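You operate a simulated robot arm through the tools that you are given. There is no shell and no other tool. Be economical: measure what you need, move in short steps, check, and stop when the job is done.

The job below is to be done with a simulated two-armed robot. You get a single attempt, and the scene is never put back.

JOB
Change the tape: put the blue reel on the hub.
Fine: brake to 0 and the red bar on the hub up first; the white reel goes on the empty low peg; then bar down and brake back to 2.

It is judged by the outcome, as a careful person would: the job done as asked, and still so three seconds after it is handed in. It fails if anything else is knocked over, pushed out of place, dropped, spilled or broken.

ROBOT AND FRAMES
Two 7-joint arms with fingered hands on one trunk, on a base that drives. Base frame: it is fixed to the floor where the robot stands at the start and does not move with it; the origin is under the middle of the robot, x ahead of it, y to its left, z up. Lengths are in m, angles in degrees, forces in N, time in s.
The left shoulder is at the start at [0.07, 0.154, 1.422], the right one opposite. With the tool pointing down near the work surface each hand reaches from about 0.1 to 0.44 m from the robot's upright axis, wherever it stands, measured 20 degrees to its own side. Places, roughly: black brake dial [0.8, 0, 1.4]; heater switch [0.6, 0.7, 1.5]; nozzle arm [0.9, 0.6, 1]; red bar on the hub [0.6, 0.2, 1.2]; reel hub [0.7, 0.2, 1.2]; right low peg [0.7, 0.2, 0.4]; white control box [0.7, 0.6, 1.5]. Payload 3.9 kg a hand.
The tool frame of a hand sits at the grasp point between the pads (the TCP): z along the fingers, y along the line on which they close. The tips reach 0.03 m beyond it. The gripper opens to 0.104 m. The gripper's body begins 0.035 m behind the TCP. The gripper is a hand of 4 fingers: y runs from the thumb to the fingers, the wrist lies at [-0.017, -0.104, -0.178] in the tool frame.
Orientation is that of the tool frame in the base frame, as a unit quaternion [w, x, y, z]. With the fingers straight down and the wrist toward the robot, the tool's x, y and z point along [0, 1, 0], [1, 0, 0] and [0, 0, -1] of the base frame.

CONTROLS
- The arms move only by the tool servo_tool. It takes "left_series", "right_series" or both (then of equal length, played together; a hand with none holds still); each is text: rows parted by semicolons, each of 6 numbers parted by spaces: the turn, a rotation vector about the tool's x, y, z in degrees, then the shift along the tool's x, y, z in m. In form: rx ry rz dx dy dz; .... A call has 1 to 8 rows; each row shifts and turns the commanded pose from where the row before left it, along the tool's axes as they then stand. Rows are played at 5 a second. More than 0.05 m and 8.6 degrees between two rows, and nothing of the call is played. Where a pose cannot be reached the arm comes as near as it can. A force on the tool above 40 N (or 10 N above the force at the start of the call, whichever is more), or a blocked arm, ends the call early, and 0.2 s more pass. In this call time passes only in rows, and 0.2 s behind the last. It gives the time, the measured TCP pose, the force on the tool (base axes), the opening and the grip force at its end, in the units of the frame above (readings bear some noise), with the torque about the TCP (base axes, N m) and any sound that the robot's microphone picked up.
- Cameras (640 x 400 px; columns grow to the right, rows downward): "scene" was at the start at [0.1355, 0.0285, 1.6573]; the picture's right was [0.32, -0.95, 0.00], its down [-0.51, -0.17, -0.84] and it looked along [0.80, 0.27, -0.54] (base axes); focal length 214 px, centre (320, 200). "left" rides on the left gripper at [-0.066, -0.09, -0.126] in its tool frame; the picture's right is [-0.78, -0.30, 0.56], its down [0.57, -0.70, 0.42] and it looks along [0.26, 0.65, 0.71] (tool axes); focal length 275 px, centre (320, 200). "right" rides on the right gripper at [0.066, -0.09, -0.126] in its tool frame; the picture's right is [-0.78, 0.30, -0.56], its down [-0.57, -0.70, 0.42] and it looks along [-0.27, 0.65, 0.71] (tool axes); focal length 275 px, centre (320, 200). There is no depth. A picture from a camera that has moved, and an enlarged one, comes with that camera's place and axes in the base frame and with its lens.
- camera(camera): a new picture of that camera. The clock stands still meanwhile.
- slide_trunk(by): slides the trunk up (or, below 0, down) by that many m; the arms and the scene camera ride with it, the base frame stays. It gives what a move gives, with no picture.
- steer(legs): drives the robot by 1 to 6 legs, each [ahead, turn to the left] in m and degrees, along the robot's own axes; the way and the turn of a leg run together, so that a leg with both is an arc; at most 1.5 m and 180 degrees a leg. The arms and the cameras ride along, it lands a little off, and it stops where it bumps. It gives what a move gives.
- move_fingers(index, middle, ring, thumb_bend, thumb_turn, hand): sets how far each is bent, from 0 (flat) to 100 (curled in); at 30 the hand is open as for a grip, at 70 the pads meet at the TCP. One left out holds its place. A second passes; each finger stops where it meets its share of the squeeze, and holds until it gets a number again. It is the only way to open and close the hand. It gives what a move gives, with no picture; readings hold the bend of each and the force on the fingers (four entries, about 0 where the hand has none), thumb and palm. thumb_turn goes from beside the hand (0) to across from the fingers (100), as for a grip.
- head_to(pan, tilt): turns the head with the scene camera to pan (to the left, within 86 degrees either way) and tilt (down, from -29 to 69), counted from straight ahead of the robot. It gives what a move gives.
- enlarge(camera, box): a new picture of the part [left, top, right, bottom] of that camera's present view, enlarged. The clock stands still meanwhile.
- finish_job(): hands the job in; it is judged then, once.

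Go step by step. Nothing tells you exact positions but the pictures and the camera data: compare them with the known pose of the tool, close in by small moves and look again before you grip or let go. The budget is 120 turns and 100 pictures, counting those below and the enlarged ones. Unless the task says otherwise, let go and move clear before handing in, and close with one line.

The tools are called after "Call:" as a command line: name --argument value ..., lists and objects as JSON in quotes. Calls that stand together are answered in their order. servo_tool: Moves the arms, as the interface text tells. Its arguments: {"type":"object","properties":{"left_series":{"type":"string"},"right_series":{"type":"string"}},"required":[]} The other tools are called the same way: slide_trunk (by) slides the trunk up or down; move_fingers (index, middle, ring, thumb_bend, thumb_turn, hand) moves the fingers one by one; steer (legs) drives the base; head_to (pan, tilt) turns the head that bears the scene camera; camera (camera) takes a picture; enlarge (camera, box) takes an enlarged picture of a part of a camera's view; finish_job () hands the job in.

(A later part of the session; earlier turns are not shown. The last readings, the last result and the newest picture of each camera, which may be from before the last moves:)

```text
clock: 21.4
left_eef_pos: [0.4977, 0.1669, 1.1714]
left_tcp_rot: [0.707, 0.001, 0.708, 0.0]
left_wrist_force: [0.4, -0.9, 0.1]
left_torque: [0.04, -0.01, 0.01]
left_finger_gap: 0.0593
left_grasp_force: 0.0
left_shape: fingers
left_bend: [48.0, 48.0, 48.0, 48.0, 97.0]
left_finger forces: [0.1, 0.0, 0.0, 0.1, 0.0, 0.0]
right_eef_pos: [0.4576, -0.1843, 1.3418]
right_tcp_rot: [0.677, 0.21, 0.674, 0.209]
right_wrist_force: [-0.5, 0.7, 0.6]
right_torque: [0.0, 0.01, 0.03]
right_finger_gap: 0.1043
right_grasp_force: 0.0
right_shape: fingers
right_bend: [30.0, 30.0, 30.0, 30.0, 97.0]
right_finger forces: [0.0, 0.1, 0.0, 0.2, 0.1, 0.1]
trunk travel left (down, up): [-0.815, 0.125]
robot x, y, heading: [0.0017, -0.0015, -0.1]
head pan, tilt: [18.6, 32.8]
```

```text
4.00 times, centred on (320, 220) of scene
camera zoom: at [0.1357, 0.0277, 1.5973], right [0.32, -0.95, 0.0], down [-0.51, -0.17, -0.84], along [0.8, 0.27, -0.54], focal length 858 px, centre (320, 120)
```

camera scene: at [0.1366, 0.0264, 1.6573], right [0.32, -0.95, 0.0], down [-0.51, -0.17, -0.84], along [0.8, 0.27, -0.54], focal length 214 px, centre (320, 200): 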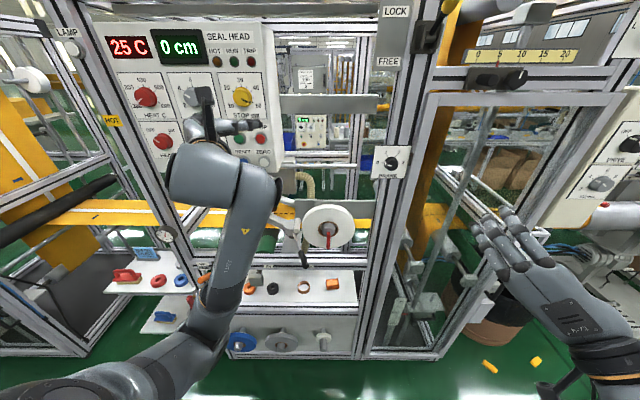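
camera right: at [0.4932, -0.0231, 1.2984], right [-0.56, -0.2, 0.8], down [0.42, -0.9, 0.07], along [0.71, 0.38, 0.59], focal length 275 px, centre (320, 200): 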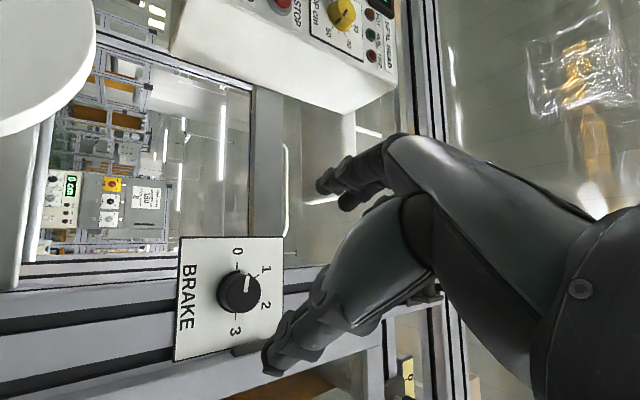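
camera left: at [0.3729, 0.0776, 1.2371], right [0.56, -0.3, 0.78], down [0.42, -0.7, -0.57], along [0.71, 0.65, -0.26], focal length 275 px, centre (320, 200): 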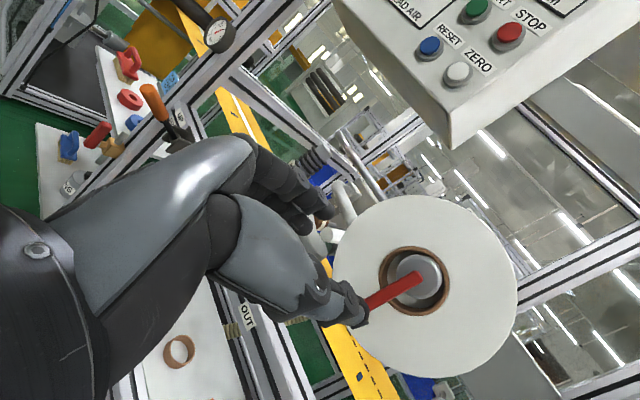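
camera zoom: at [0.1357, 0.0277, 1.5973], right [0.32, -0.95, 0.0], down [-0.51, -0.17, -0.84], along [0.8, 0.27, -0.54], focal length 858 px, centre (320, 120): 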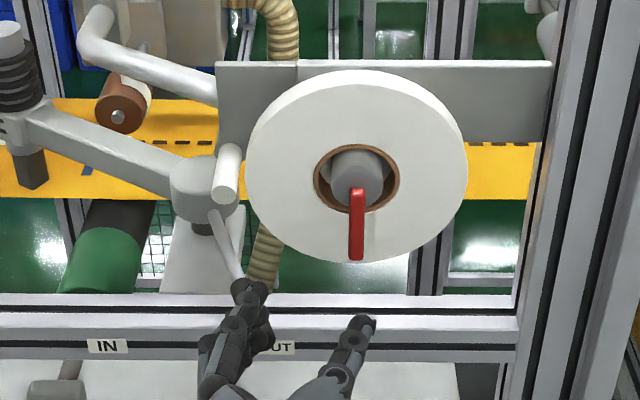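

The bar is at x≈0.64, y≈0.168, z 1.13–1.205. I'll lower slightly and move in to pinch its lower half.

Call:
slide_trunk --by -0.018

Call:
servo_tool --left_series "0 0 0 0 0 0.03; 0 0 0 0 0 0.03; 0 0 0 0 0 0.03; 0 0 0 0 0 0.03"

Call:
camera --camera "left"

Call:
enlarge --camera "scene" --box '[272, 170, 368, 230]'

```text
clock: 22.1
left_eef_pos: [0.4982, 0.1681, 1.1539]
left_tcp_rot: [0.707, 0.0, 0.707, 0.0]
left_wrist_force: [0.3, -0.3, -0.1]
left_torque: [0.0, -0.01, -0.01]
left_finger_gap: 0.0592
left_grasp_force: 0.1
left_shape: fingers
left_bend: [48.0, 48.0, 48.0, 48.0, 97.0]
left_finger forces: [0.0, 0.1, 0.1, 0.0, 0.0, 0.0]
right_eef_pos: [0.4598, -0.1839, 1.3237]
right_tcp_rot: [0.677, 0.21, 0.674, 0.21]
right_wrist_force: [0.2, 0.1, -0.4]
right_torque: [-0.01, -0.01, -0.01]
right_finger_gap: 0.1041
right_grasp_force: 0.1
right_shape: fingers
right_bend: [30.0, 30.0, 30.0, 30.0, 97.0]
right_finger forces: [0.1, 0.0, 0.0, 0.1, 0.0, 0.0]
trunk travel left (down, up): [-0.797, 0.143]
robot x, y, heading: [-0.0004, 0.0014, -0.1]
head pan, tilt: [18.6, 32.8]
```

```text
clock: 23.1
left_eef_pos: [0.6142, 0.1685, 1.1562]
left_tcp_rot: [0.708, 0.0, 0.706, 0.0]
left_wrist_force: [-1.8, 0.2, 1.0]
left_torque: [-0.02, 0.1, 0.1]
left_finger_gap: 0.0591
left_grasp_force: 1.1
left_shape: fingers
left_bend: [48.0, 48.0, 48.0, 48.0, 97.0]
left_finger forces: [0.0, 2.1, 0.0, 0.1, 0.0, 0.0]
right_eef_pos: [0.4542, -0.1846, 1.3255]
right_tcp_rot: [0.677, 0.208, 0.673, 0.211]
right_wrist_force: [-0.7, 0.7, -0.4]
right_torque: [0.01, 0.0, -0.03]
right_finger_gap: 0.1043
right_grasp_force: 0.1
right_shape: fingers
right_bend: [30.0, 30.0, 30.0, 30.0, 97.0]
right_finger forces: [0.0, 0.0, 0.0, 0.0, 0.0, 0.1]
trunk travel left (down, up): [-0.797, 0.143]
robot x, y, heading: [-0.0003, -0.0008, -0.0]
head pan, tilt: [18.6, 32.8]
```

```text
67 pictures are left
camera left: at [0.4879, 0.0786, 1.2213], right [0.55, -0.3, 0.78], down [0.43, -0.7, -0.57], along [0.71, 0.65, -0.26], focal length 275 px, centre (320, 200)
```

left: 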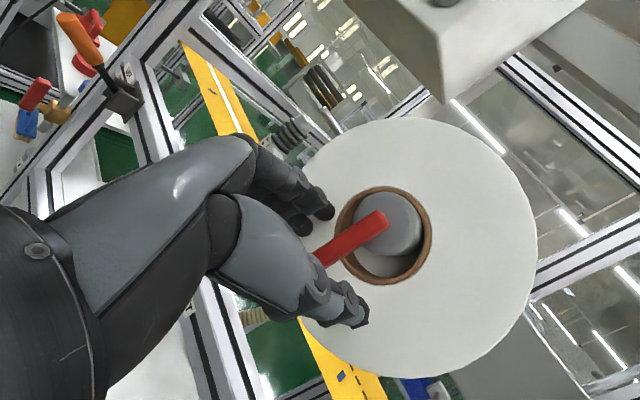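

```text
6.67 times, centred on (320, 200) of scene
camera zoom: at [0.1296, 0.0273, 1.5798], right [0.32, -0.95, 0.0], down [-0.51, -0.17, -0.84], along [0.8, 0.27, -0.54], focal length 1430 px, centre (320, 200)
```

zoom: 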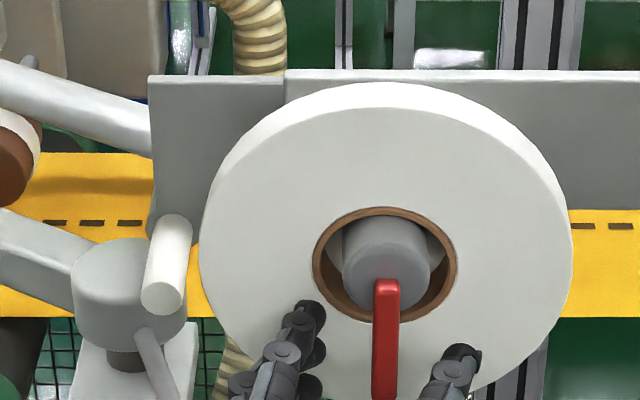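

The middle fingertip just brushes the reel face and the bar is between thumb and fingers. I'll back off 5 mm and pinch.

Call:
servo_tool --left_series "0 0 0 0 0 -0.006"

Call:
move_fingers --hand "left" --index 72 --middle 72 --ring 72 --thumb_bend 70

Call:
enlarge --camera "scene" --box '[272, 190, 368, 250]'

Call:
camera --camera "left"

```text
clock: 23.4
left_eef_pos: [0.6132, 0.1689, 1.1534]
left_tcp_rot: [0.707, -0.001, 0.707, 0.001]
left_wrist_force: [0.1, -0.4, -0.7]
left_torque: [-0.01, 0.01, 0.02]
left_finger_gap: 0.059
left_grasp_force: 0.0
left_shape: fingers
left_bend: [48.0, 48.0, 48.0, 48.0, 97.0]
left_finger forces: [0.0, 0.6, 0.1, 0.0, 0.0, 0.0]
right_eef_pos: [0.4596, -0.1832, 1.3226]
right_tcp_rot: [0.676, 0.21, 0.674, 0.209]
right_wrist_force: [0.4, 0.1, 0.0]
right_torque: [0.0, 0.0, -0.01]
right_finger_gap: 0.1045
right_grasp_force: 0.1
right_shape: fingers
right_bend: [30.0, 30.0, 30.0, 30.0, 97.0]
right_finger forces: [0.0, 0.1, 0.1, 0.0, 0.0, 0.0]
trunk travel left (down, up): [-0.797, 0.143]
robot x, y, heading: [0.0016, -0.0016, 0.1]
head pan, tilt: [18.6, 32.8]
```

```text
clock: 24.4
left_eef_pos: [0.6131, 0.1677, 1.1542]
left_tcp_rot: [0.708, -0.001, 0.707, 0.001]
left_wrist_force: [0.5, -1.2, 0.9]
left_torque: [0.03, -0.04, -0.04]
left_finger_gap: 0.007
left_grasp_force: 4.2
left_shape: fingers
left_bend: [72.0, 71.0, 72.0, 66.0, 97.0]
left_finger forces: [2.5, 1.6, 0.0, 0.1, 4.4, 0.0]
right_eef_pos: [0.4579, -0.184, 1.3231]
right_tcp_rot: [0.677, 0.21, 0.674, 0.21]
right_wrist_force: [0.0, -0.2, -0.7]
right_torque: [0.0, -0.02, 0.0]
right_finger_gap: 0.1044
right_grasp_force: 0.0
right_shape: fingers
right_bend: [30.0, 30.0, 30.0, 30.0, 97.0]
right_finger forces: [0.0, 0.0, 0.1, 0.0, 0.0, 0.0]
trunk travel left (down, up): [-0.797, 0.143]
robot x, y, heading: [-0.0019, -0.0, -0.3]
head pan, tilt: [18.6, 32.8]
```

```text
6.67 times, centred on (320, 220) of scene
camera zoom: at [0.1356, 0.0277, 1.5793], right [0.32, -0.95, 0.0], down [-0.51, -0.17, -0.84], along [0.8, 0.27, -0.54], focal length 1430 px, centre (320, 67)
```

zoom: 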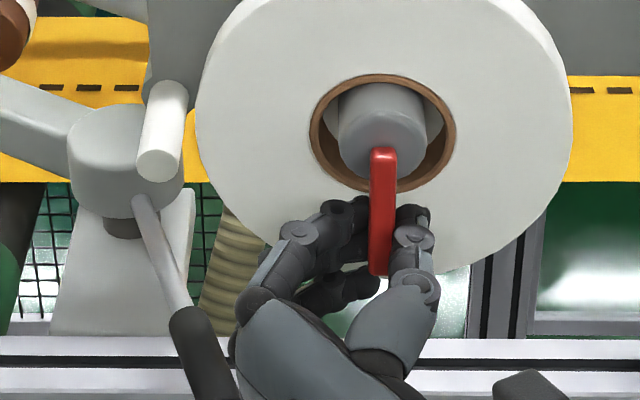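

```text
64 pictures are left
camera left: at [0.4871, 0.0781, 1.2191], right [0.56, -0.3, 0.78], down [0.42, -0.7, -0.57], along [0.71, 0.65, -0.26], focal length 275 px, centre (320, 200)
```

left: 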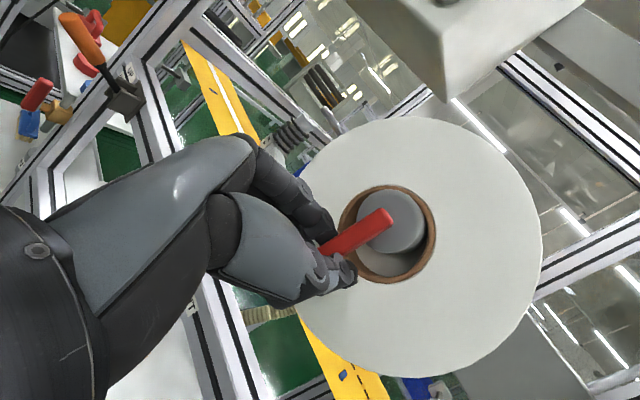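

It holds the bar. I'll test the hinge by pulling it out gently toward me.

Call:
servo_tool --left_series "0 0 0 0 0 -0.008; 0 0 0 -0.002 0 -0.008; 0 0 0 -0.003 0 -0.006"

Call:
enlarge --camera "scene" --box '[272, 190, 368, 250]'

Call:
camera --camera "left"

```text
clock: 25.2
left_eef_pos: [0.5916, 0.1656, 1.1591]
left_tcp_rot: [0.707, 0.001, 0.707, 0.001]
left_wrist_force: [5.7, -6.1, 2.4]
left_torque: [-0.02, 0.09, 0.0]
left_finger_gap: 0.0103
left_grasp_force: 5.6
left_shape: fingers
left_bend: [72.0, 72.0, 72.0, 64.0, 96.0]
left_finger forces: [1.6, 0.0, 0.1, 0.0, 9.3, 0.0]
right_eef_pos: [0.4596, -0.1854, 1.3225]
right_tcp_rot: [0.676, 0.21, 0.674, 0.211]
right_wrist_force: [0.0, -0.3, -0.2]
right_torque: [-0.03, 0.03, 0.03]
right_finger_gap: 0.1042
right_grasp_force: 0.0
right_shape: fingers
right_bend: [30.0, 30.0, 30.0, 30.0, 97.0]
right_finger forces: [0.0, 0.0, 0.0, 0.0, 0.0, 0.0]
trunk travel left (down, up): [-0.797, 0.143]
robot x, y, heading: [0.0011, 0.0021, -0.3]
head pan, tilt: [18.6, 32.8]
```

```text
6.67 times, centred on (320, 220) of scene
camera zoom: at [0.137, 0.0256, 1.5793], right [0.32, -0.95, 0.0], down [-0.51, -0.17, -0.84], along [0.8, 0.27, -0.54], focal length 1430 px, centre (320, 67)
```

zoom: 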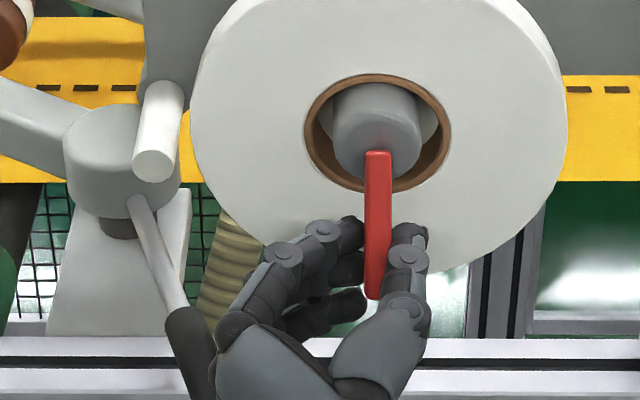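

```text
62 pictures are left
camera left: at [0.4661, 0.0759, 1.2241], right [0.56, -0.3, 0.78], down [0.42, -0.7, -0.57], along [0.71, 0.65, -0.26], focal length 275 px, centre (320, 200)
```

left: 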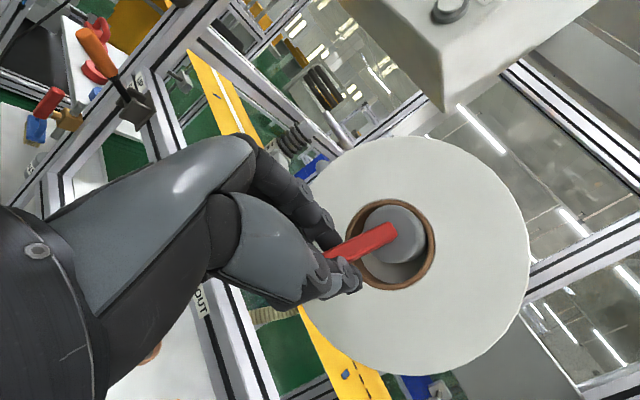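

The bar swings outward on a sideways hinge. I'll firm up the pinch and follow the arc up.

Call:
move_fingers --hand "left" --index 80 --middle 80 --ring 80

Call:
servo_tool --left_series "0 0 0 -0.005 0 -0.007; 0 0 0 -0.007 0 -0.007; 0 0 0 -0.009 0 -0.006; 0 0 0 -0.009 0 -0.004; 0 0 0 -0.010 0 -0.003; 0 0 0 -0.010 0 -0.001"

Call:
enlarge --camera "scene" --box '[272, 190, 368, 250]'

Call:
camera --camera "left"

```text
clock: 26.2
left_eef_pos: [0.5911, 0.1689, 1.16]
left_tcp_rot: [0.707, -0.001, 0.707, 0.0]
left_wrist_force: [5.0, 0.3, 6.3]
left_torque: [-0.08, -0.06, 0.02]
left_finger_gap: 0.0097
left_grasp_force: 14.1
left_shape: fingers
left_bend: [78.0, 78.0, 80.0, 63.0, 94.0]
left_finger forces: [8.6, 5.6, 0.1, 0.0, 14.7, 0.0]
right_eef_pos: [0.4592, -0.1832, 1.3236]
right_tcp_rot: [0.676, 0.209, 0.674, 0.211]
right_wrist_force: [0.2, 0.4, -0.5]
right_torque: [-0.02, 0.02, 0.01]
right_finger_gap: 0.1042
right_grasp_force: 0.2
right_shape: fingers
right_bend: [30.0, 30.0, 30.0, 30.0, 97.0]
right_finger forces: [0.1, 0.0, 0.0, 0.0, 0.1, 0.1]
trunk travel left (down, up): [-0.797, 0.143]
robot x, y, heading: [0.0005, -0.0011, -0.1]
head pan, tilt: [18.6, 32.8]
```

```text
clock: 27.4
left_eef_pos: [0.5698, 0.1629, 1.1843]
left_tcp_rot: [0.699, 0.003, 0.715, -0.002]
left_wrist_force: [7.9, -9.1, -13.6]
left_torque: [0.18, 0.3, 0.21]
left_finger_gap: 0.0117
left_grasp_force: 14.0
left_shape: fingers
left_bend: [79.0, 80.0, 80.0, 61.0, 96.0]
left_finger forces: [13.4, 0.1, 0.0, 0.1, 13.0, 0.0]
right_eef_pos: [0.4612, -0.1854, 1.3213]
right_tcp_rot: [0.676, 0.21, 0.674, 0.21]
right_wrist_force: [0.0, 0.0, 0.1]
right_torque: [0.01, 0.01, -0.01]
right_finger_gap: 0.1042
right_grasp_force: 0.0
right_shape: fingers
right_bend: [30.0, 30.0, 30.0, 30.0, 97.0]
right_finger forces: [0.0, 0.0, 0.1, 0.0, 0.0, 0.0]
trunk travel left (down, up): [-0.797, 0.143]
robot x, y, heading: [0.0004, 0.002, -0.4]
head pan, tilt: [18.6, 32.8]
stopped in row 5 (left hand): the force on the tool passed its limit at 42 N (the readings are from after the stop); the commanded pose is now the measured one
```

```text
6.67 times, centred on (320, 220) of scene
camera zoom: at [0.1405, 0.0249, 1.5792], right [0.31, -0.95, 0.0], down [-0.52, -0.17, -0.84], along [0.8, 0.26, -0.54], focal length 1430 px, centre (320, 67)
```

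zoom: 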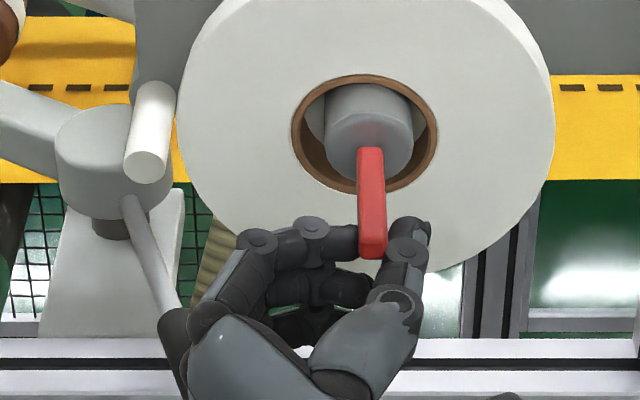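

```text
60 pictures are left
camera left: at [0.4453, 0.0741, 1.2518], right [0.57, -0.3, 0.76], down [0.41, -0.7, -0.58], along [0.71, 0.64, -0.28], focal length 275 px, centre (320, 200)
```

left: 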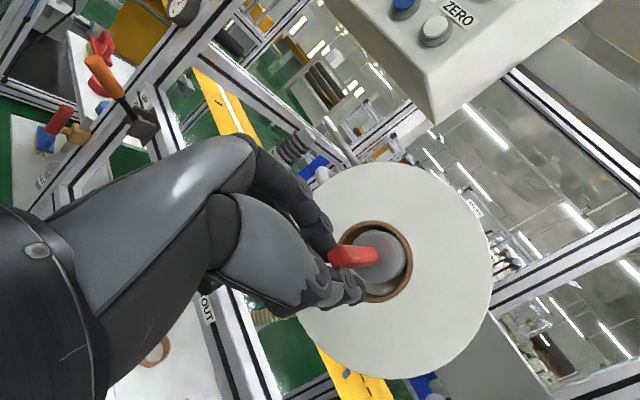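

The force limit stopped me with the bar swung out roughly horizontal. I'll let go and check where it rests.

Call:
move_fingers --hand "left" --index 50 --middle 50 --ring 50 --thumb_bend 45

Call:
enlarge --camera "scene" --box '[272, 190, 368, 250]'

Call:
enlarge --camera "left" --box '[280, 180, 440, 320]'

```text
clock: 28.4
left_eef_pos: [0.5656, 0.1672, 1.1878]
left_tcp_rot: [0.702, 0.001, 0.712, -0.002]
left_wrist_force: [-0.3, -0.1, 0.2]
left_torque: [0.0, 0.0, 0.01]
left_finger_gap: 0.06
left_grasp_force: 0.1
left_shape: fingers
left_bend: [50.0, 50.0, 50.0, 45.0, 97.0]
left_finger forces: [0.0, 0.0, 0.0, 0.0, 0.0, 0.0]
right_eef_pos: [0.4584, -0.1825, 1.3233]
right_tcp_rot: [0.676, 0.209, 0.674, 0.211]
right_wrist_force: [0.5, -0.1, -0.3]
right_torque: [0.02, 0.0, -0.01]
right_finger_gap: 0.1041
right_grasp_force: 0.0
right_shape: fingers
right_bend: [30.0, 30.0, 30.0, 30.0, 97.0]
right_finger forces: [0.1, 0.0, 0.0, 0.0, 0.0, 0.0]
trunk travel left (down, up): [-0.797, 0.143]
robot x, y, heading: [0.0001, -0.0024, -0.1]
head pan, tilt: [18.6, 32.8]
```

```text
6.67 times, centred on (320, 220) of scene
camera zoom: at [0.1354, 0.0281, 1.5794], right [0.32, -0.95, 0.0], down [-0.51, -0.17, -0.84], along [0.8, 0.27, -0.54], focal length 1430 px, centre (320, 67)
```

zoom: 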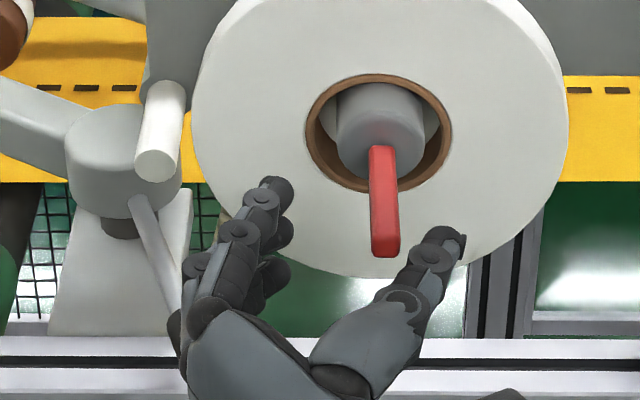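

```text
2.86 times, centred on (360, 250) of left
camera zoom: at [0.4406, 0.0778, 1.2548], right [0.57, -0.3, 0.77], down [0.42, -0.7, -0.58], along [0.71, 0.65, -0.27], focal length 786 px, centre (206, 57)
```

zoom: 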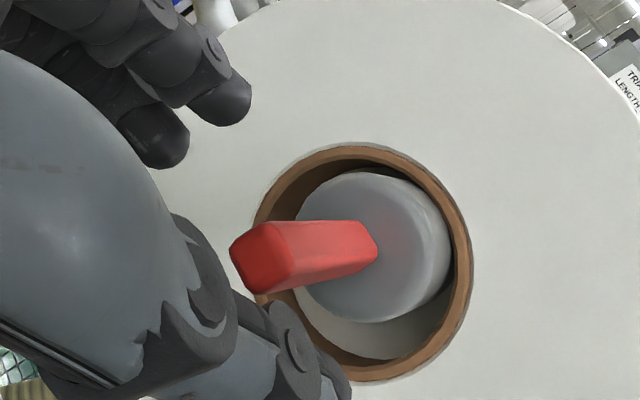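

The bar holds itself at about 50°. I'll push it the rest of the way from below with closed fingers: back off, lower, close, then go under it.

Call:
servo_tool --left_series "0 0 0 0 0 -0.025; 0 0 0 0 0 -0.025"

Call:
slide_trunk --by -0.09

Call:
move_fingers --hand "left" --index 70 --middle 70 --ring 70 --thumb_bend 68

Call:
servo_tool --left_series "0 0 0 0 0 0.03; 0 0 0 0 0 0.03; 0 0 0 0 0 0.02"

Call:
camera --camera "left"

Call:
enlarge --camera "scene" --box '[256, 150, 384, 230]'

```text
clock: 29.0
left_eef_pos: [0.5144, 0.1671, 1.1881]
left_tcp_rot: [0.703, 0.0, 0.712, 0.0]
left_wrist_force: [-0.7, 0.7, 0.6]
left_torque: [-0.03, 0.05, 0.0]
left_finger_gap: 0.0602
left_grasp_force: 0.0
left_shape: fingers
left_bend: [50.0, 50.0, 50.0, 45.0, 97.0]
left_finger forces: [0.1, 0.1, 0.0, 0.0, 0.1, 0.0]
right_eef_pos: [0.4564, -0.1823, 1.3249]
right_tcp_rot: [0.677, 0.209, 0.674, 0.21]
right_wrist_force: [-0.6, 0.7, 0.4]
right_torque: [-0.01, 0.01, -0.03]
right_finger_gap: 0.1042
right_grasp_force: 0.1
right_shape: fingers
right_bend: [30.0, 30.0, 30.0, 30.0, 97.0]
right_finger forces: [0.0, 0.0, 0.0, 0.1, 0.0, 0.0]
trunk travel left (down, up): [-0.797, 0.143]
robot x, y, heading: [-0.0033, -0.0006, -0.2]
head pan, tilt: [18.6, 32.8]
```

```text
clock: 30.2
left_eef_pos: [0.5148, 0.1685, 1.0999]
left_tcp_rot: [0.702, 0.001, 0.712, 0.0]
left_wrist_force: [0.0, 0.1, 0.2]
left_torque: [-0.02, 0.04, 0.02]
left_finger_gap: 0.0603
left_grasp_force: 0.0
left_shape: fingers
left_bend: [50.0, 50.0, 50.0, 45.0, 97.0]
left_finger forces: [0.1, 0.0, 0.0, 0.1, 0.0, 0.0]
right_eef_pos: [0.4599, -0.1845, 1.2332]
right_tcp_rot: [0.677, 0.21, 0.674, 0.211]
right_wrist_force: [-0.7, 0.0, 0.0]
right_torque: [0.01, 0.0, -0.03]
right_finger_gap: 0.1042
right_grasp_force: 0.0
right_shape: fingers
right_bend: [30.0, 30.0, 30.0, 30.0, 97.0]
right_finger forces: [0.0, 0.1, 0.0, 0.1, 0.0, 0.0]
trunk travel left (down, up): [-0.707, 0.233]
robot x, y, heading: [0.0017, 0.0003, -0.2]
head pan, tilt: [18.6, 32.8]
```

```text
clock: 31.2
left_eef_pos: [0.5166, 0.1683, 1.0987]
left_tcp_rot: [0.702, 0.001, 0.712, -0.001]
left_wrist_force: [-0.3, -0.1, 0.5]
left_torque: [0.03, 0.01, 0.04]
left_finger_gap: 0.0058
left_grasp_force: 0.0
left_shape: fingers
left_bend: [70.0, 70.0, 70.0, 68.0, 97.0]
left_finger forces: [0.1, 0.0, 0.0, 0.0, 0.0, 0.0]
right_eef_pos: [0.4582, -0.1827, 1.233]
right_tcp_rot: [0.677, 0.209, 0.674, 0.21]
right_wrist_force: [0.4, -0.4, 0.2]
right_torque: [0.03, 0.02, 0.02]
right_finger_gap: 0.1043
right_grasp_force: 0.0
right_shape: fingers
right_bend: [30.0, 30.0, 30.0, 30.0, 97.0]
right_finger forces: [0.0, 0.1, 0.1, 0.0, 0.1, 0.1]
trunk travel left (down, up): [-0.707, 0.233]
robot x, y, heading: [-0.0003, 0.0024, -0.1]
head pan, tilt: [18.6, 32.8]
```

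```text
clock: 32.0
left_eef_pos: [0.5939, 0.1671, 1.0963]
left_tcp_rot: [0.702, 0.0, 0.712, -0.001]
left_wrist_force: [-0.3, -0.1, 1.0]
left_torque: [0.01, -0.02, 0.03]
left_finger_gap: 0.0059
left_grasp_force: 0.0
left_shape: fingers
left_bend: [70.0, 70.0, 70.0, 68.0, 97.0]
left_finger forces: [0.1, 0.0, 0.0, 0.1, 0.0, 0.1]
right_eef_pos: [0.4582, -0.182, 1.2338]
right_tcp_rot: [0.677, 0.209, 0.674, 0.211]
right_wrist_force: [0.1, -0.5, 0.3]
right_torque: [-0.02, 0.02, 0.04]
right_finger_gap: 0.1043
right_grasp_force: 0.0
right_shape: fingers
right_bend: [30.0, 30.0, 30.0, 30.0, 97.0]
right_finger forces: [0.1, 0.0, 0.0, 0.1, 0.0, 0.1]
trunk travel left (down, up): [-0.707, 0.233]
robot x, y, heading: [0.0018, -0.0035, 0.1]
head pan, tilt: [18.6, 32.8]
```

```text
57 pictures are left
camera left: at [0.4703, 0.0786, 1.1636], right [0.57, -0.3, 0.77], down [0.42, -0.7, -0.58], along [0.71, 0.65, -0.27], focal length 275 px, centre (320, 200)
```

left: 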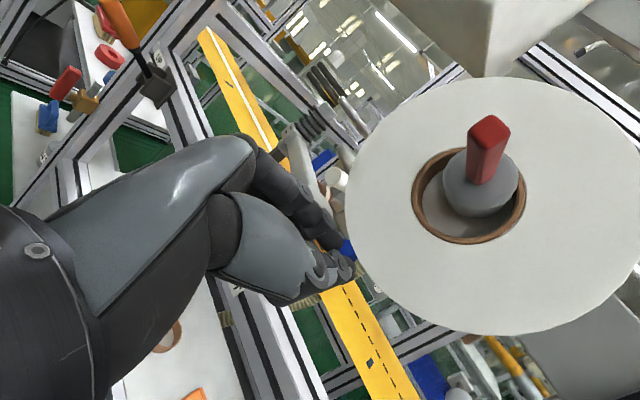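

```text
5.00 times, centred on (320, 190) of scene
camera zoom: at [0.136, 0.0277, 1.4893], right [0.32, -0.95, 0.0], down [-0.51, -0.17, -0.84], along [0.8, 0.27, -0.54], focal length 1072 px, centre (320, 250)
```

zoom: 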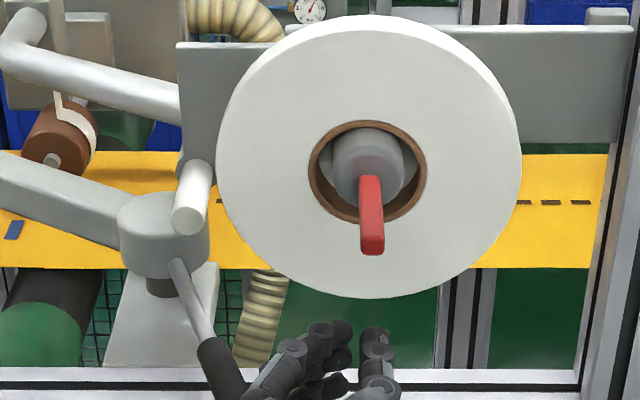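

The fingers are under the bar. I'll lift gently.

Call:
servo_tool --left_series "0 0 0 -0.012 0 0; 0 0 0 -0.012 0 0; 0 0 0 -0.012 0 0; 0 0 0 -0.012 0 0; 0 0 0 -0.012 0 0; 0 0 0 -0.012 0 0; 0 0 0 -0.012 0 0; 0 0 0 -0.012 0 0"

Call:
enlarge --camera "scene" --box '[256, 150, 384, 230]'

Call:
camera --camera "left"

```text
clock: 33.8
left_eef_pos: [0.5963, 0.1804, 1.1816]
left_tcp_rot: [0.695, 0.017, 0.719, 0.026]
left_wrist_force: [-6.2, -3.5, -13.0]
left_torque: [0.42, -0.45, -0.1]
left_finger_gap: 0.0075
left_grasp_force: 6.2
left_shape: fingers
left_bend: [70.0, 70.0, 70.0, 67.0, 100.0]
left_finger forces: [0.1, 0.0, 0.0, 0.0, 12.9, 0.0]
right_eef_pos: [0.4585, -0.1841, 1.2328]
right_tcp_rot: [0.677, 0.209, 0.674, 0.21]
right_wrist_force: [-0.2, 0.3, -0.1]
right_torque: [-0.02, 0.0, 0.04]
right_finger_gap: 0.1041
right_grasp_force: 0.1
right_shape: fingers
right_bend: [30.0, 30.0, 30.0, 30.0, 97.0]
right_finger forces: [0.0, 0.1, 0.0, 0.1, 0.1, 0.0]
trunk travel left (down, up): [-0.707, 0.233]
robot x, y, heading: [-0.0002, 0.0001, -0.4]
head pan, tilt: [18.6, 32.8]
```

```text
5.00 times, centred on (320, 190) of scene
camera zoom: at [0.1356, 0.0269, 1.489], right [0.32, -0.95, 0.0], down [-0.51, -0.17, -0.84], along [0.8, 0.27, -0.54], focal length 1072 px, centre (320, 250)
```

zoom: 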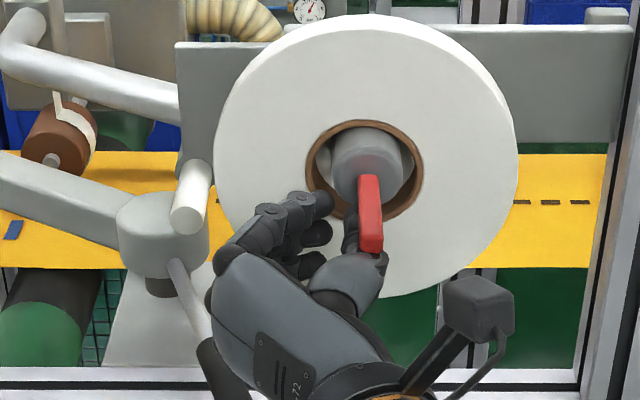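

```text
54 pictures are left
camera left: at [0.4747, 0.0846, 1.2451], right [0.59, -0.33, 0.74], down [0.41, -0.66, -0.63], along [0.7, 0.67, -0.25], focal length 275 px, centre (320, 200)
```

left: 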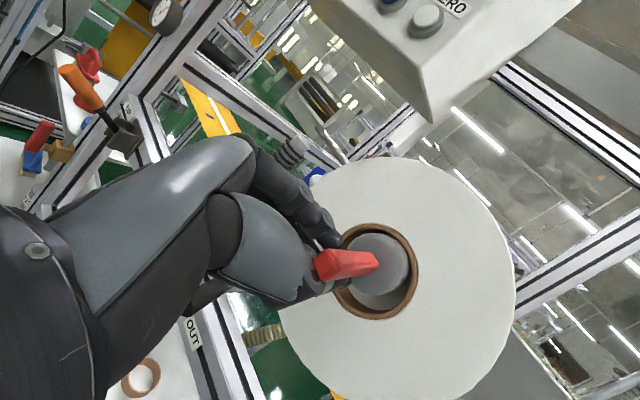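

Triangulating its ends, the bar now lies horizontal along the hub axis, tip at about (0.575, 0.15, 1.20), against its stop, so it is up and out of the reel's way. It also shows the machine is yawed about 18°. I'll withdraw both hands.

Call:
servo_tool --left_series "0 0 0 0.025 0 0; 0 0 0 0.025 0 0; 0 0 0 0 0 -0.05; 0 0 0 0 0 -0.05; 0 0 0 0 0 -0.05" --right_series "0 0 0 0 0 -0.03; 0 0 0 0 0 -0.03; 0 0 0 0 0 -0.03; 0 0 0 0 0 -0.03; 0 0 0 0 0 -0.03"

Call:
slide_trunk --by 0.168

Call:
servo_tool --left_series "4.62 4.62 4.62 0 0 0; 4.62 4.62 4.62 0 0 0; 4.62 4.62 4.62 0 0 0; 4.62 4.62 4.62 0 0 0; 4.62 4.62 4.62 0 0 0; 4.62 4.62 4.62 0 0 0; 4.62 4.62 4.62 0 0 0; 4.62 4.62 4.62 0 0 0"

Call:
servo_tool --left_series "4.62 4.62 4.62 0 0 0; 4.62 4.62 4.62 0 0 0; 4.62 4.62 4.62 0 0 0; 4.62 4.62 4.62 0 0 0; 4.62 4.62 4.62 0 0 0; 4.62 4.62 4.62 0 0 0; 4.62 4.62 4.62 0 0 0"

Call:
enlarge --camera "scene" --box '[240, 170, 400, 270]'

```text
clock: 35.0
left_eef_pos: [0.4611, 0.166, 1.1459]
left_tcp_rot: [0.703, -0.001, 0.711, -0.001]
left_wrist_force: [0.0, 0.6, 0.5]
left_torque: [-0.04, -0.04, -0.04]
left_finger_gap: 0.0057
left_grasp_force: 0.1
left_shape: fingers
left_bend: [70.0, 70.0, 70.0, 68.0, 97.0]
left_finger forces: [0.0, 0.0, 0.0, 0.0, 0.0, 0.1]
right_eef_pos: [0.3736, -0.1759, 1.1714]
right_tcp_rot: [0.676, 0.104, 0.703, 0.192]
right_wrist_force: [-0.3, -0.8, 0.2]
right_torque: [0.02, 0.0, -0.03]
right_finger_gap: 0.1044
right_grasp_force: 0.1
right_shape: fingers
right_bend: [30.0, 30.0, 30.0, 30.0, 97.0]
right_finger forces: [0.0, 0.0, 0.1, 0.0, 0.0, 0.0]
right hand out of reach, approached as far as the arm can: row 2, 3, 4, 5
trunk travel left (down, up): [-0.707, 0.233]
robot x, y, heading: [-0.0006, -0.0004, 0.1]
head pan, tilt: [18.6, 32.8]
stopped in row 5 (right hand): the arm was blocked; the commanded pose is now the measured one
```

```text
clock: 36.9
left_eef_pos: [0.4626, 0.1666, 1.3146]
left_tcp_rot: [0.702, -0.001, 0.712, -0.001]
left_wrist_force: [-0.3, -0.1, -0.7]
left_torque: [0.03, 0.0, 0.02]
left_finger_gap: 0.0053
left_grasp_force: 0.1
left_shape: fingers
left_bend: [70.0, 70.0, 70.0, 68.0, 97.0]
left_finger forces: [0.1, 0.1, 0.0, 0.1, 0.0, 0.0]
right_eef_pos: [0.3757, -0.1762, 1.3387]
right_tcp_rot: [0.675, 0.105, 0.704, 0.193]
right_wrist_force: [-0.2, -0.4, 0.1]
right_torque: [0.0, -0.02, 0.01]
right_finger_gap: 0.1044
right_grasp_force: 0.1
right_shape: fingers
right_bend: [30.0, 30.0, 30.0, 30.0, 97.0]
right_finger forces: [0.0, 0.1, 0.0, 0.0, 0.1, 0.0]
trunk travel left (down, up): [-0.875, 0.065]
robot x, y, heading: [-0.0003, 0.0, -0.3]
head pan, tilt: [18.6, 32.8]
```

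```text
clock: 38.5
left_eef_pos: [0.4739, 0.1418, 1.2707]
left_tcp_rot: [0.368, 0.477, 0.795, 0.079]
left_wrist_force: [0.2, -0.8, 0.3]
left_torque: [-0.02, -0.01, 0.0]
left_finger_gap: 0.0053
left_grasp_force: 0.0
left_shape: fingers
left_bend: [70.0, 70.0, 70.0, 68.0, 97.0]
left_finger forces: [0.0, 0.1, 0.0, 0.1, 0.0, 0.0]
left hand out of reach, approached as far as the arm can: row 7
right_eef_pos: [0.3743, -0.1779, 1.3385]
right_tcp_rot: [0.675, 0.105, 0.704, 0.193]
right_wrist_force: [0.6, -0.4, 0.5]
right_torque: [0.05, -0.01, 0.02]
right_finger_gap: 0.1044
right_grasp_force: 0.0
right_shape: fingers
right_bend: [30.0, 30.0, 30.0, 30.0, 97.0]
right_finger forces: [0.0, 0.1, 0.0, 0.0, 0.0, 0.0]
trunk travel left (down, up): [-0.875, 0.065]
robot x, y, heading: [0.0015, -0.0026, 0.0]
head pan, tilt: [18.6, 32.8]
stopped in row 7 (left hand): the arm was blocked; the commanded pose is now the measured one
```

```text
clock: 40.1
left_eef_pos: [0.4726, 0.1549, 1.261]
left_tcp_rot: [-0.062, 0.71, 0.697, 0.087]
left_wrist_force: [0.7, 0.2, 0.3]
left_torque: [0.01, 0.0, 0.02]
left_finger_gap: 0.0056
left_grasp_force: 0.0
left_shape: fingers
left_bend: [70.0, 70.0, 70.0, 68.0, 97.0]
left_finger forces: [0.0, 0.0, 0.1, 0.1, 0.0, 0.0]
right_eef_pos: [0.3759, -0.1768, 1.3373]
right_tcp_rot: [0.674, 0.104, 0.705, 0.194]
right_wrist_force: [0.1, 0.7, -0.2]
right_torque: [-0.01, -0.02, -0.01]
right_finger_gap: 0.1046
right_grasp_force: 0.2
right_shape: fingers
right_bend: [30.0, 30.0, 30.0, 30.0, 97.0]
right_finger forces: [0.0, 0.1, 0.0, 0.0, 0.0, 0.0]
trunk travel left (down, up): [-0.875, 0.065]
robot x, y, heading: [0.0023, 0.0032, -0.2]
head pan, tilt: [18.6, 32.8]
```

```text
4.00 times, centred on (320, 220) of scene
camera zoom: at [0.1367, 0.0276, 1.6572], right [0.32, -0.95, 0.0], down [-0.51, -0.17, -0.84], along [0.8, 0.27, -0.54], focal length 858 px, centre (320, 120)
```

zoom: 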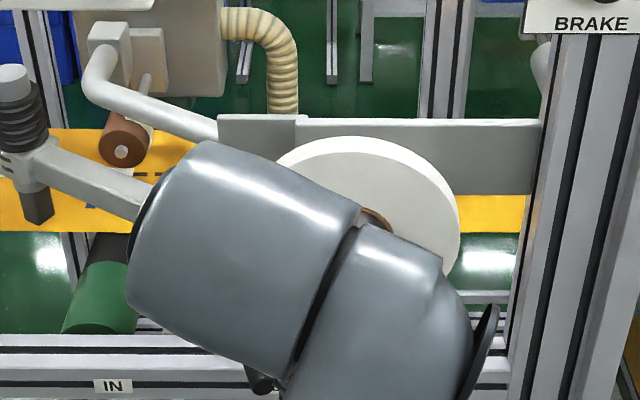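

The hub is visible and clear. I'll straighten the left hand to point down, raise and pull it in, shift the right hand aside, and open the left hand before driving closer.

Call:
servo_tool --left_series "0.95 -6 0 0 0 0; 0.95 -6 0 0 0 0; 0 0 0 -0.02 -0.02 -0.028; 0 0 0 -0.02 -0.02 -0.028; 0 0 0 -0.02 -0.02 -0.028; 0 0 0 -0.02 -0.02 -0.028; 0 0 0 -0.02 -0.02 -0.028" --right_series "0 0 0 0.0063 -0.021 -0.0063; 0 0 0 0.0063 -0.021 -0.0063; 0 0 0 0.0063 -0.021 -0.0063; 0 0 0 0.0063 -0.021 -0.0063; 0 0 0 0.0063 -0.021 -0.0063; 0 0 0 0.0063 -0.021 -0.0063; 0 0 0 0.0063 -0.021 -0.0063"

Call:
move_fingers --hand "left" --index 35 --middle 35 --ring 35 --thumb_bend 35

Call:
camera --camera "scene"

```text
clock: 40.9
left_eef_pos: [0.4663, 0.1767, 1.2763]
left_tcp_rot: [-0.036, 0.699, 0.712, 0.052]
left_wrist_force: [0.4, -0.3, -0.5]
left_torque: [0.01, 0.02, -0.04]
left_finger_gap: 0.0053
left_grasp_force: 0.1
left_shape: fingers
left_bend: [70.0, 70.0, 70.0, 68.0, 97.0]
left_finger forces: [0.1, 0.0, 0.0, 0.0, 0.0, 0.0]
left hand out of reach, approached as far as the arm can: row 3
right_eef_pos: [0.3648, -0.2207, 1.3062]
right_tcp_rot: [0.675, 0.105, 0.705, 0.193]
right_wrist_force: [0.2, 0.8, -0.2]
right_torque: [-0.01, -0.01, 0.02]
right_finger_gap: 0.1044
right_grasp_force: 0.0
right_shape: fingers
right_bend: [30.0, 30.0, 30.0, 30.0, 97.0]
right_finger forces: [0.1, 0.0, 0.0, 0.0, 0.1, 0.0]
trunk travel left (down, up): [-0.875, 0.065]
robot x, y, heading: [0.0009, -0.0008, -0.2]
head pan, tilt: [18.6, 32.8]
stopped in row 3 (left hand): the arm was blocked; the commanded pose is now the measured one
```

```text
clock: 41.9
left_eef_pos: [0.467, 0.1781, 1.2732]
left_tcp_rot: [-0.037, 0.699, 0.712, 0.051]
left_wrist_force: [0.2, -0.9, 0.5]
left_torque: [-0.02, 0.0, -0.01]
left_finger_gap: 0.0917
left_grasp_force: 0.1
left_shape: fingers
left_bend: [35.0, 35.0, 35.0, 35.0, 97.0]
left_finger forces: [0.0, 0.1, 0.0, 0.1, 0.1, 0.0]
right_eef_pos: [0.3639, -0.2205, 1.3039]
right_tcp_rot: [0.675, 0.104, 0.705, 0.194]
right_wrist_force: [0.4, 0.2, 0.5]
right_torque: [0.0, -0.03, -0.02]
right_finger_gap: 0.1043
right_grasp_force: 0.0
right_shape: fingers
right_bend: [30.0, 30.0, 30.0, 30.0, 97.0]
right_finger forces: [0.0, 0.1, 0.0, 0.0, 0.1, 0.0]
trunk travel left (down, up): [-0.875, 0.065]
robot x, y, heading: [0.0028, 0.0003, -0.3]
head pan, tilt: [18.6, 32.8]
```

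```text
52 pictures are left
camera scene: at [0.1358, 0.0282, 1.6573], right [0.32, -0.95, 0.0], down [-0.51, -0.17, -0.84], along [0.8, 0.27, -0.54], focal length 214 px, centre (320, 200)
```

scene: 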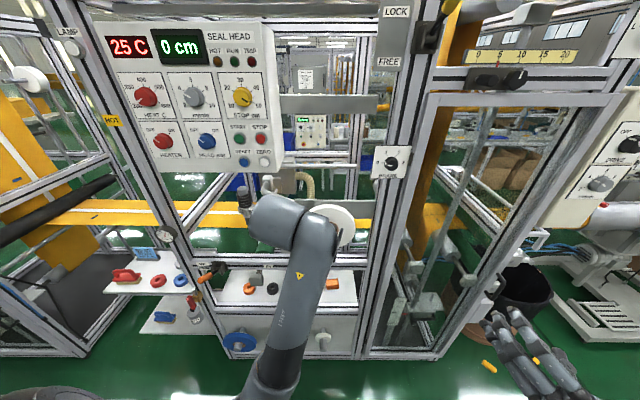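

The left arm is folded awkwardly. I'll send the left hand back up toward its starting area to unfold it.

Call:
servo_tool --left_series "0 0 0 0.02 0.003 -0.034; 0 0 0 0.02 0.003 -0.034; 0 -1 0 0.02 0.003 -0.034; 0 -1 0 0.02 0.003 -0.034; 0 -1 0 0.02 0.003 -0.034; 0 -1 0 0.02 0.003 -0.034; 0 -2 0 0.02 0.003 -0.034; 1 -1 0 0.02 0.003 -0.034"

Call:
camera --camera "scene"

```text
clock: 42.4
left_eef_pos: [0.4751, 0.2461, 1.3232]
left_tcp_rot: [-0.087, 0.663, 0.734, 0.117]
left_wrist_force: [-0.3, 0.2, -1.0]
left_torque: [0.0, -0.01, 0.01]
left_finger_gap: 0.0919
left_grasp_force: 0.0
left_shape: fingers
left_bend: [35.0, 35.0, 35.0, 35.0, 97.0]
left_finger forces: [0.0, 0.1, 0.1, 0.0, 0.1, 0.0]
left hand out of reach, approached as far as the arm can: row 2
right_eef_pos: [0.366, -0.2189, 1.3053]
right_tcp_rot: [0.674, 0.104, 0.705, 0.193]
right_wrist_force: [-0.8, -0.3, -0.2]
right_torque: [0.01, 0.03, 0.0]
right_finger_gap: 0.1043
right_grasp_force: 0.0
right_shape: fingers
right_bend: [30.0, 30.0, 30.0, 30.0, 97.0]
right_finger forces: [0.0, 0.0, 0.0, 0.0, 0.0, 0.0]
trunk travel left (down, up): [-0.875, 0.065]
robot x, y, heading: [-0.0006, -0.0017, -0.0]
head pan, tilt: [18.6, 32.8]
stopped in row 2 (left hand): the arm was blocked; the commanded pose is now the measured one
```

```text
51 pictures are left
camera scene: at [0.1377, 0.0283, 1.6571], right [0.32, -0.95, 0.0], down [-0.52, -0.17, -0.84], along [0.8, 0.27, -0.54], focal length 214 px, centre (320, 200)
```

scene: 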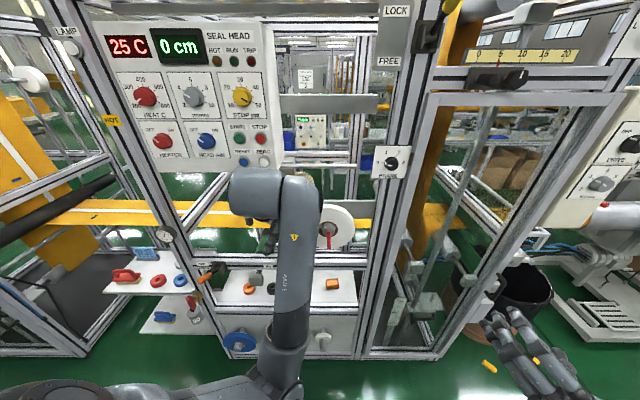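

I'll unwind it the way it came: rotate partway toward forward while rising.

Call:
servo_tool --left_series "-4.62 -4.62 -4.62 0 0 0; -4.62 -4.62 -4.62 0 0 0; -4.62 -4.62 -4.62 -0.0079 0.0062 -0.0283; -4.62 -4.62 -4.62 -0.0107 0.0077 -0.027; -4.62 -4.62 -4.62 -0.0135 0.0088 -0.0253; -4.62 -4.62 -4.62 -0.0162 0.0096 -0.0234; -4.62 -4.62 -4.62 -0.0188 0.01 -0.0212; -4.62 -4.62 -4.62 -0.0212 0.01 -0.0188"

```text
clock: 43.2
left_eef_pos: [0.4756, 0.266, 1.3712]
left_tcp_rot: [0.07, 0.562, 0.798, 0.205]
left_wrist_force: [0.0, 0.6, -1.0]
left_torque: [0.01, -0.01, -0.02]
left_finger_gap: 0.0923
left_grasp_force: 0.1
left_shape: fingers
left_bend: [35.0, 35.0, 35.0, 35.0, 97.0]
left_finger forces: [0.0, 0.0, 0.0, 0.0, 0.1, 0.0]
right_eef_pos: [0.3626, -0.2206, 1.3046]
right_tcp_rot: [0.676, 0.104, 0.704, 0.193]
right_wrist_force: [0.2, 0.0, 0.2]
right_torque: [0.04, 0.02, 0.01]
right_finger_gap: 0.1045
right_grasp_force: 0.1
right_shape: fingers
right_bend: [30.0, 30.0, 30.0, 30.0, 97.0]
right_finger forces: [0.0, 0.0, 0.1, 0.0, 0.1, 0.0]
trunk travel left (down, up): [-0.875, 0.065]
robot x, y, heading: [0.0005, -0.0043, -0.1]
head pan, tilt: [18.6, 32.8]
stopped in row 4 (left hand): the arm was blocked; the commanded pose is now the measured one
```

I'll continue with pure rotation toward the forward orientation.

Call:
servo_tool --left_series "-2.55 -5.2 -5.5 0 0 0; -2.55 -5.2 -5.5 0 0 0; -2.55 -5.2 -5.5 0 0 0; -2.55 -5.2 -5.5 0 0 0; -2.55 -5.2 -5.5 0 0 0; -2.55 -5.2 -5.5 0 0 0; -2.55 -5.2 -5.5 0 0 0; -2.55 -5.2 -5.5 0 0 0"

Call:
camera --camera "scene"

```text
clock: 44.0
left_eef_pos: [0.4746, 0.2931, 1.3909]
left_tcp_rot: [0.188, 0.468, 0.826, 0.252]
left_wrist_force: [1.1, 0.3, -0.3]
left_torque: [-0.04, 0.02, 0.0]
left_finger_gap: 0.0923
left_grasp_force: 0.1
left_shape: fingers
left_bend: [35.0, 35.0, 35.0, 35.0, 97.0]
left_finger forces: [0.1, 0.0, 0.0, 0.0, 0.0, 0.0]
right_eef_pos: [0.3635, -0.2184, 1.3047]
right_tcp_rot: [0.676, 0.103, 0.704, 0.193]
right_wrist_force: [0.0, -0.9, 0.0]
right_torque: [-0.02, -0.01, 0.01]
right_finger_gap: 0.1046
right_grasp_force: 0.0
right_shape: fingers
right_bend: [30.0, 30.0, 30.0, 30.0, 97.0]
right_finger forces: [0.1, 0.0, 0.0, 0.1, 0.0, 0.0]
trunk travel left (down, up): [-0.875, 0.065]
robot x, y, heading: [-0.0001, 0.004, -0.2]
head pan, tilt: [18.6, 32.8]
stopped in row 3 (left hand): the arm was blocked; the commanded pose is now the measured one
```

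```text
50 pictures are left
camera scene: at [0.1347, 0.0287, 1.6574], right [0.32, -0.95, 0.0], down [-0.51, -0.17, -0.84], along [0.8, 0.27, -0.54], focal length 214 px, centre (320, 200)
```

scene: 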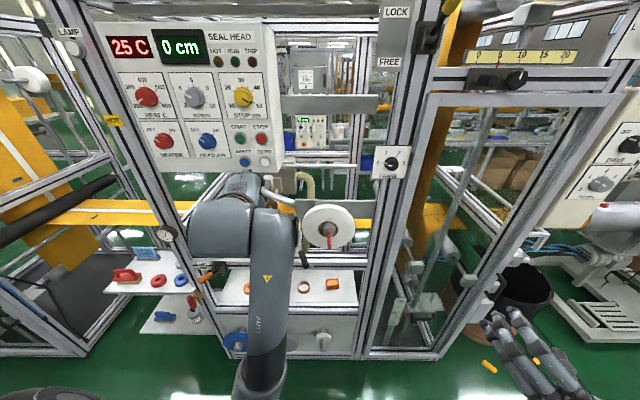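

Progress is real but slow. I'll try translating up and left without rotating.

Call:
servo_tool --left_series "0 0 0 0.0064 0.0222 -0.0217; 0 0 0 0.0064 0.0222 -0.0217; 0 0 0 0.0064 0.0222 -0.0217; 0 0 0 0.0064 0.0222 -0.0217; 0 0 0 0.0064 0.0222 -0.0217"

Call:
camera --camera "scene"

```text
clock: 45.2
left_eef_pos: [0.4772, 0.3424, 1.5381]
left_tcp_rot: [0.189, 0.468, 0.826, 0.251]
left_wrist_force: [-0.1, 0.3, 0.4]
left_torque: [-0.01, -0.02, 0.02]
left_finger_gap: 0.092
left_grasp_force: 0.0
left_shape: fingers
left_bend: [35.0, 35.0, 35.0, 35.0, 97.0]
left_finger forces: [0.1, 0.1, 0.0, 0.1, 0.1, 0.1]
right_eef_pos: [0.3648, -0.2188, 1.3047]
right_tcp_rot: [0.675, 0.104, 0.704, 0.194]
right_wrist_force: [0.4, -0.1, 0.0]
right_torque: [-0.02, 0.03, -0.01]
right_finger_gap: 0.1048
right_grasp_force: 0.0
right_shape: fingers
right_bend: [30.0, 30.0, 30.0, 30.0, 97.0]
right_finger forces: [0.1, 0.0, 0.1, 0.0, 0.0, 0.0]
trunk travel left (down, up): [-0.875, 0.065]
robot x, y, heading: [0.0, -0.0019, -0.1]
head pan, tilt: [18.6, 32.8]
```

```text
49 pictures are left
camera scene: at [0.1357, 0.0284, 1.6573], right [0.32, -0.95, 0.0], down [-0.51, -0.17, -0.84], along [0.8, 0.27, -0.54], focal length 214 px, centre (320, 200)
```

scene: 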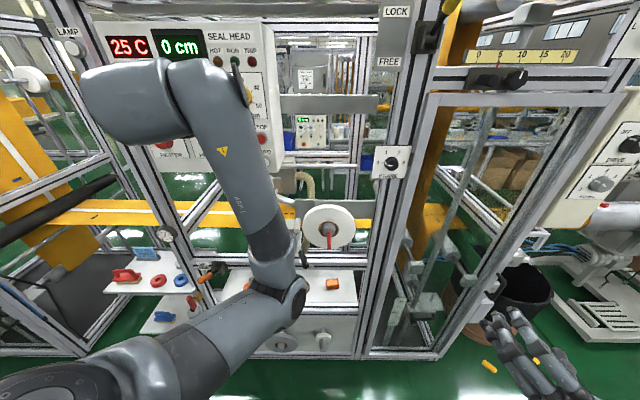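

The arm is unfolded again. Now I'll rotate it to point down here.

Call:
servo_tool --left_series "6.11 -0.89 4.97 0 0 0; 6.11 -0.89 4.97 0 0 0; 6.11 -0.89 4.97 0 0 0; 6.11 -0.89 4.97 0 0 0; 6.11 -0.89 4.97 0 0 0; 6.11 -0.89 4.97 0 0 0"

Call:
camera --camera "scene"

```text
clock: 46.6
left_eef_pos: [0.4771, 0.3554, 1.5227]
left_tcp_rot: [-0.017, 0.695, 0.719, -0.014]
left_wrist_force: [0.0, -0.1, 0.0]
left_torque: [-0.02, 0.03, 0.02]
left_finger_gap: 0.0921
left_grasp_force: 0.2
left_shape: fingers
left_bend: [35.0, 35.0, 35.0, 35.0, 97.0]
left_finger forces: [0.0, 0.0, 0.0, 0.0, 0.1, 0.0]
right_eef_pos: [0.3656, -0.2183, 1.3042]
right_tcp_rot: [0.675, 0.104, 0.705, 0.193]
right_wrist_force: [0.6, 0.6, 0.1]
right_torque: [0.0, 0.0, 0.04]
right_finger_gap: 0.1045
right_grasp_force: 0.0
right_shape: fingers
right_bend: [30.0, 30.0, 30.0, 30.0, 97.0]
right_finger forces: [0.0, 0.0, 0.0, 0.0, 0.0, 0.1]
trunk travel left (down, up): [-0.875, 0.065]
robot x, y, heading: [-0.0014, -0.0, -0.2]
head pan, tilt: [18.6, 32.8]
```

```text
48 pictures are left
camera scene: at [0.1369, 0.029, 1.6571], right [0.32, -0.95, 0.0], down [-0.51, -0.17, -0.84], along [0.8, 0.27, -0.54], focal length 214 px, centre (320, 200)
```

scene: 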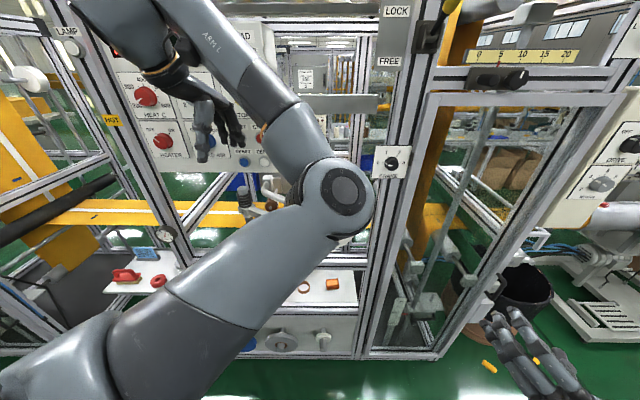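

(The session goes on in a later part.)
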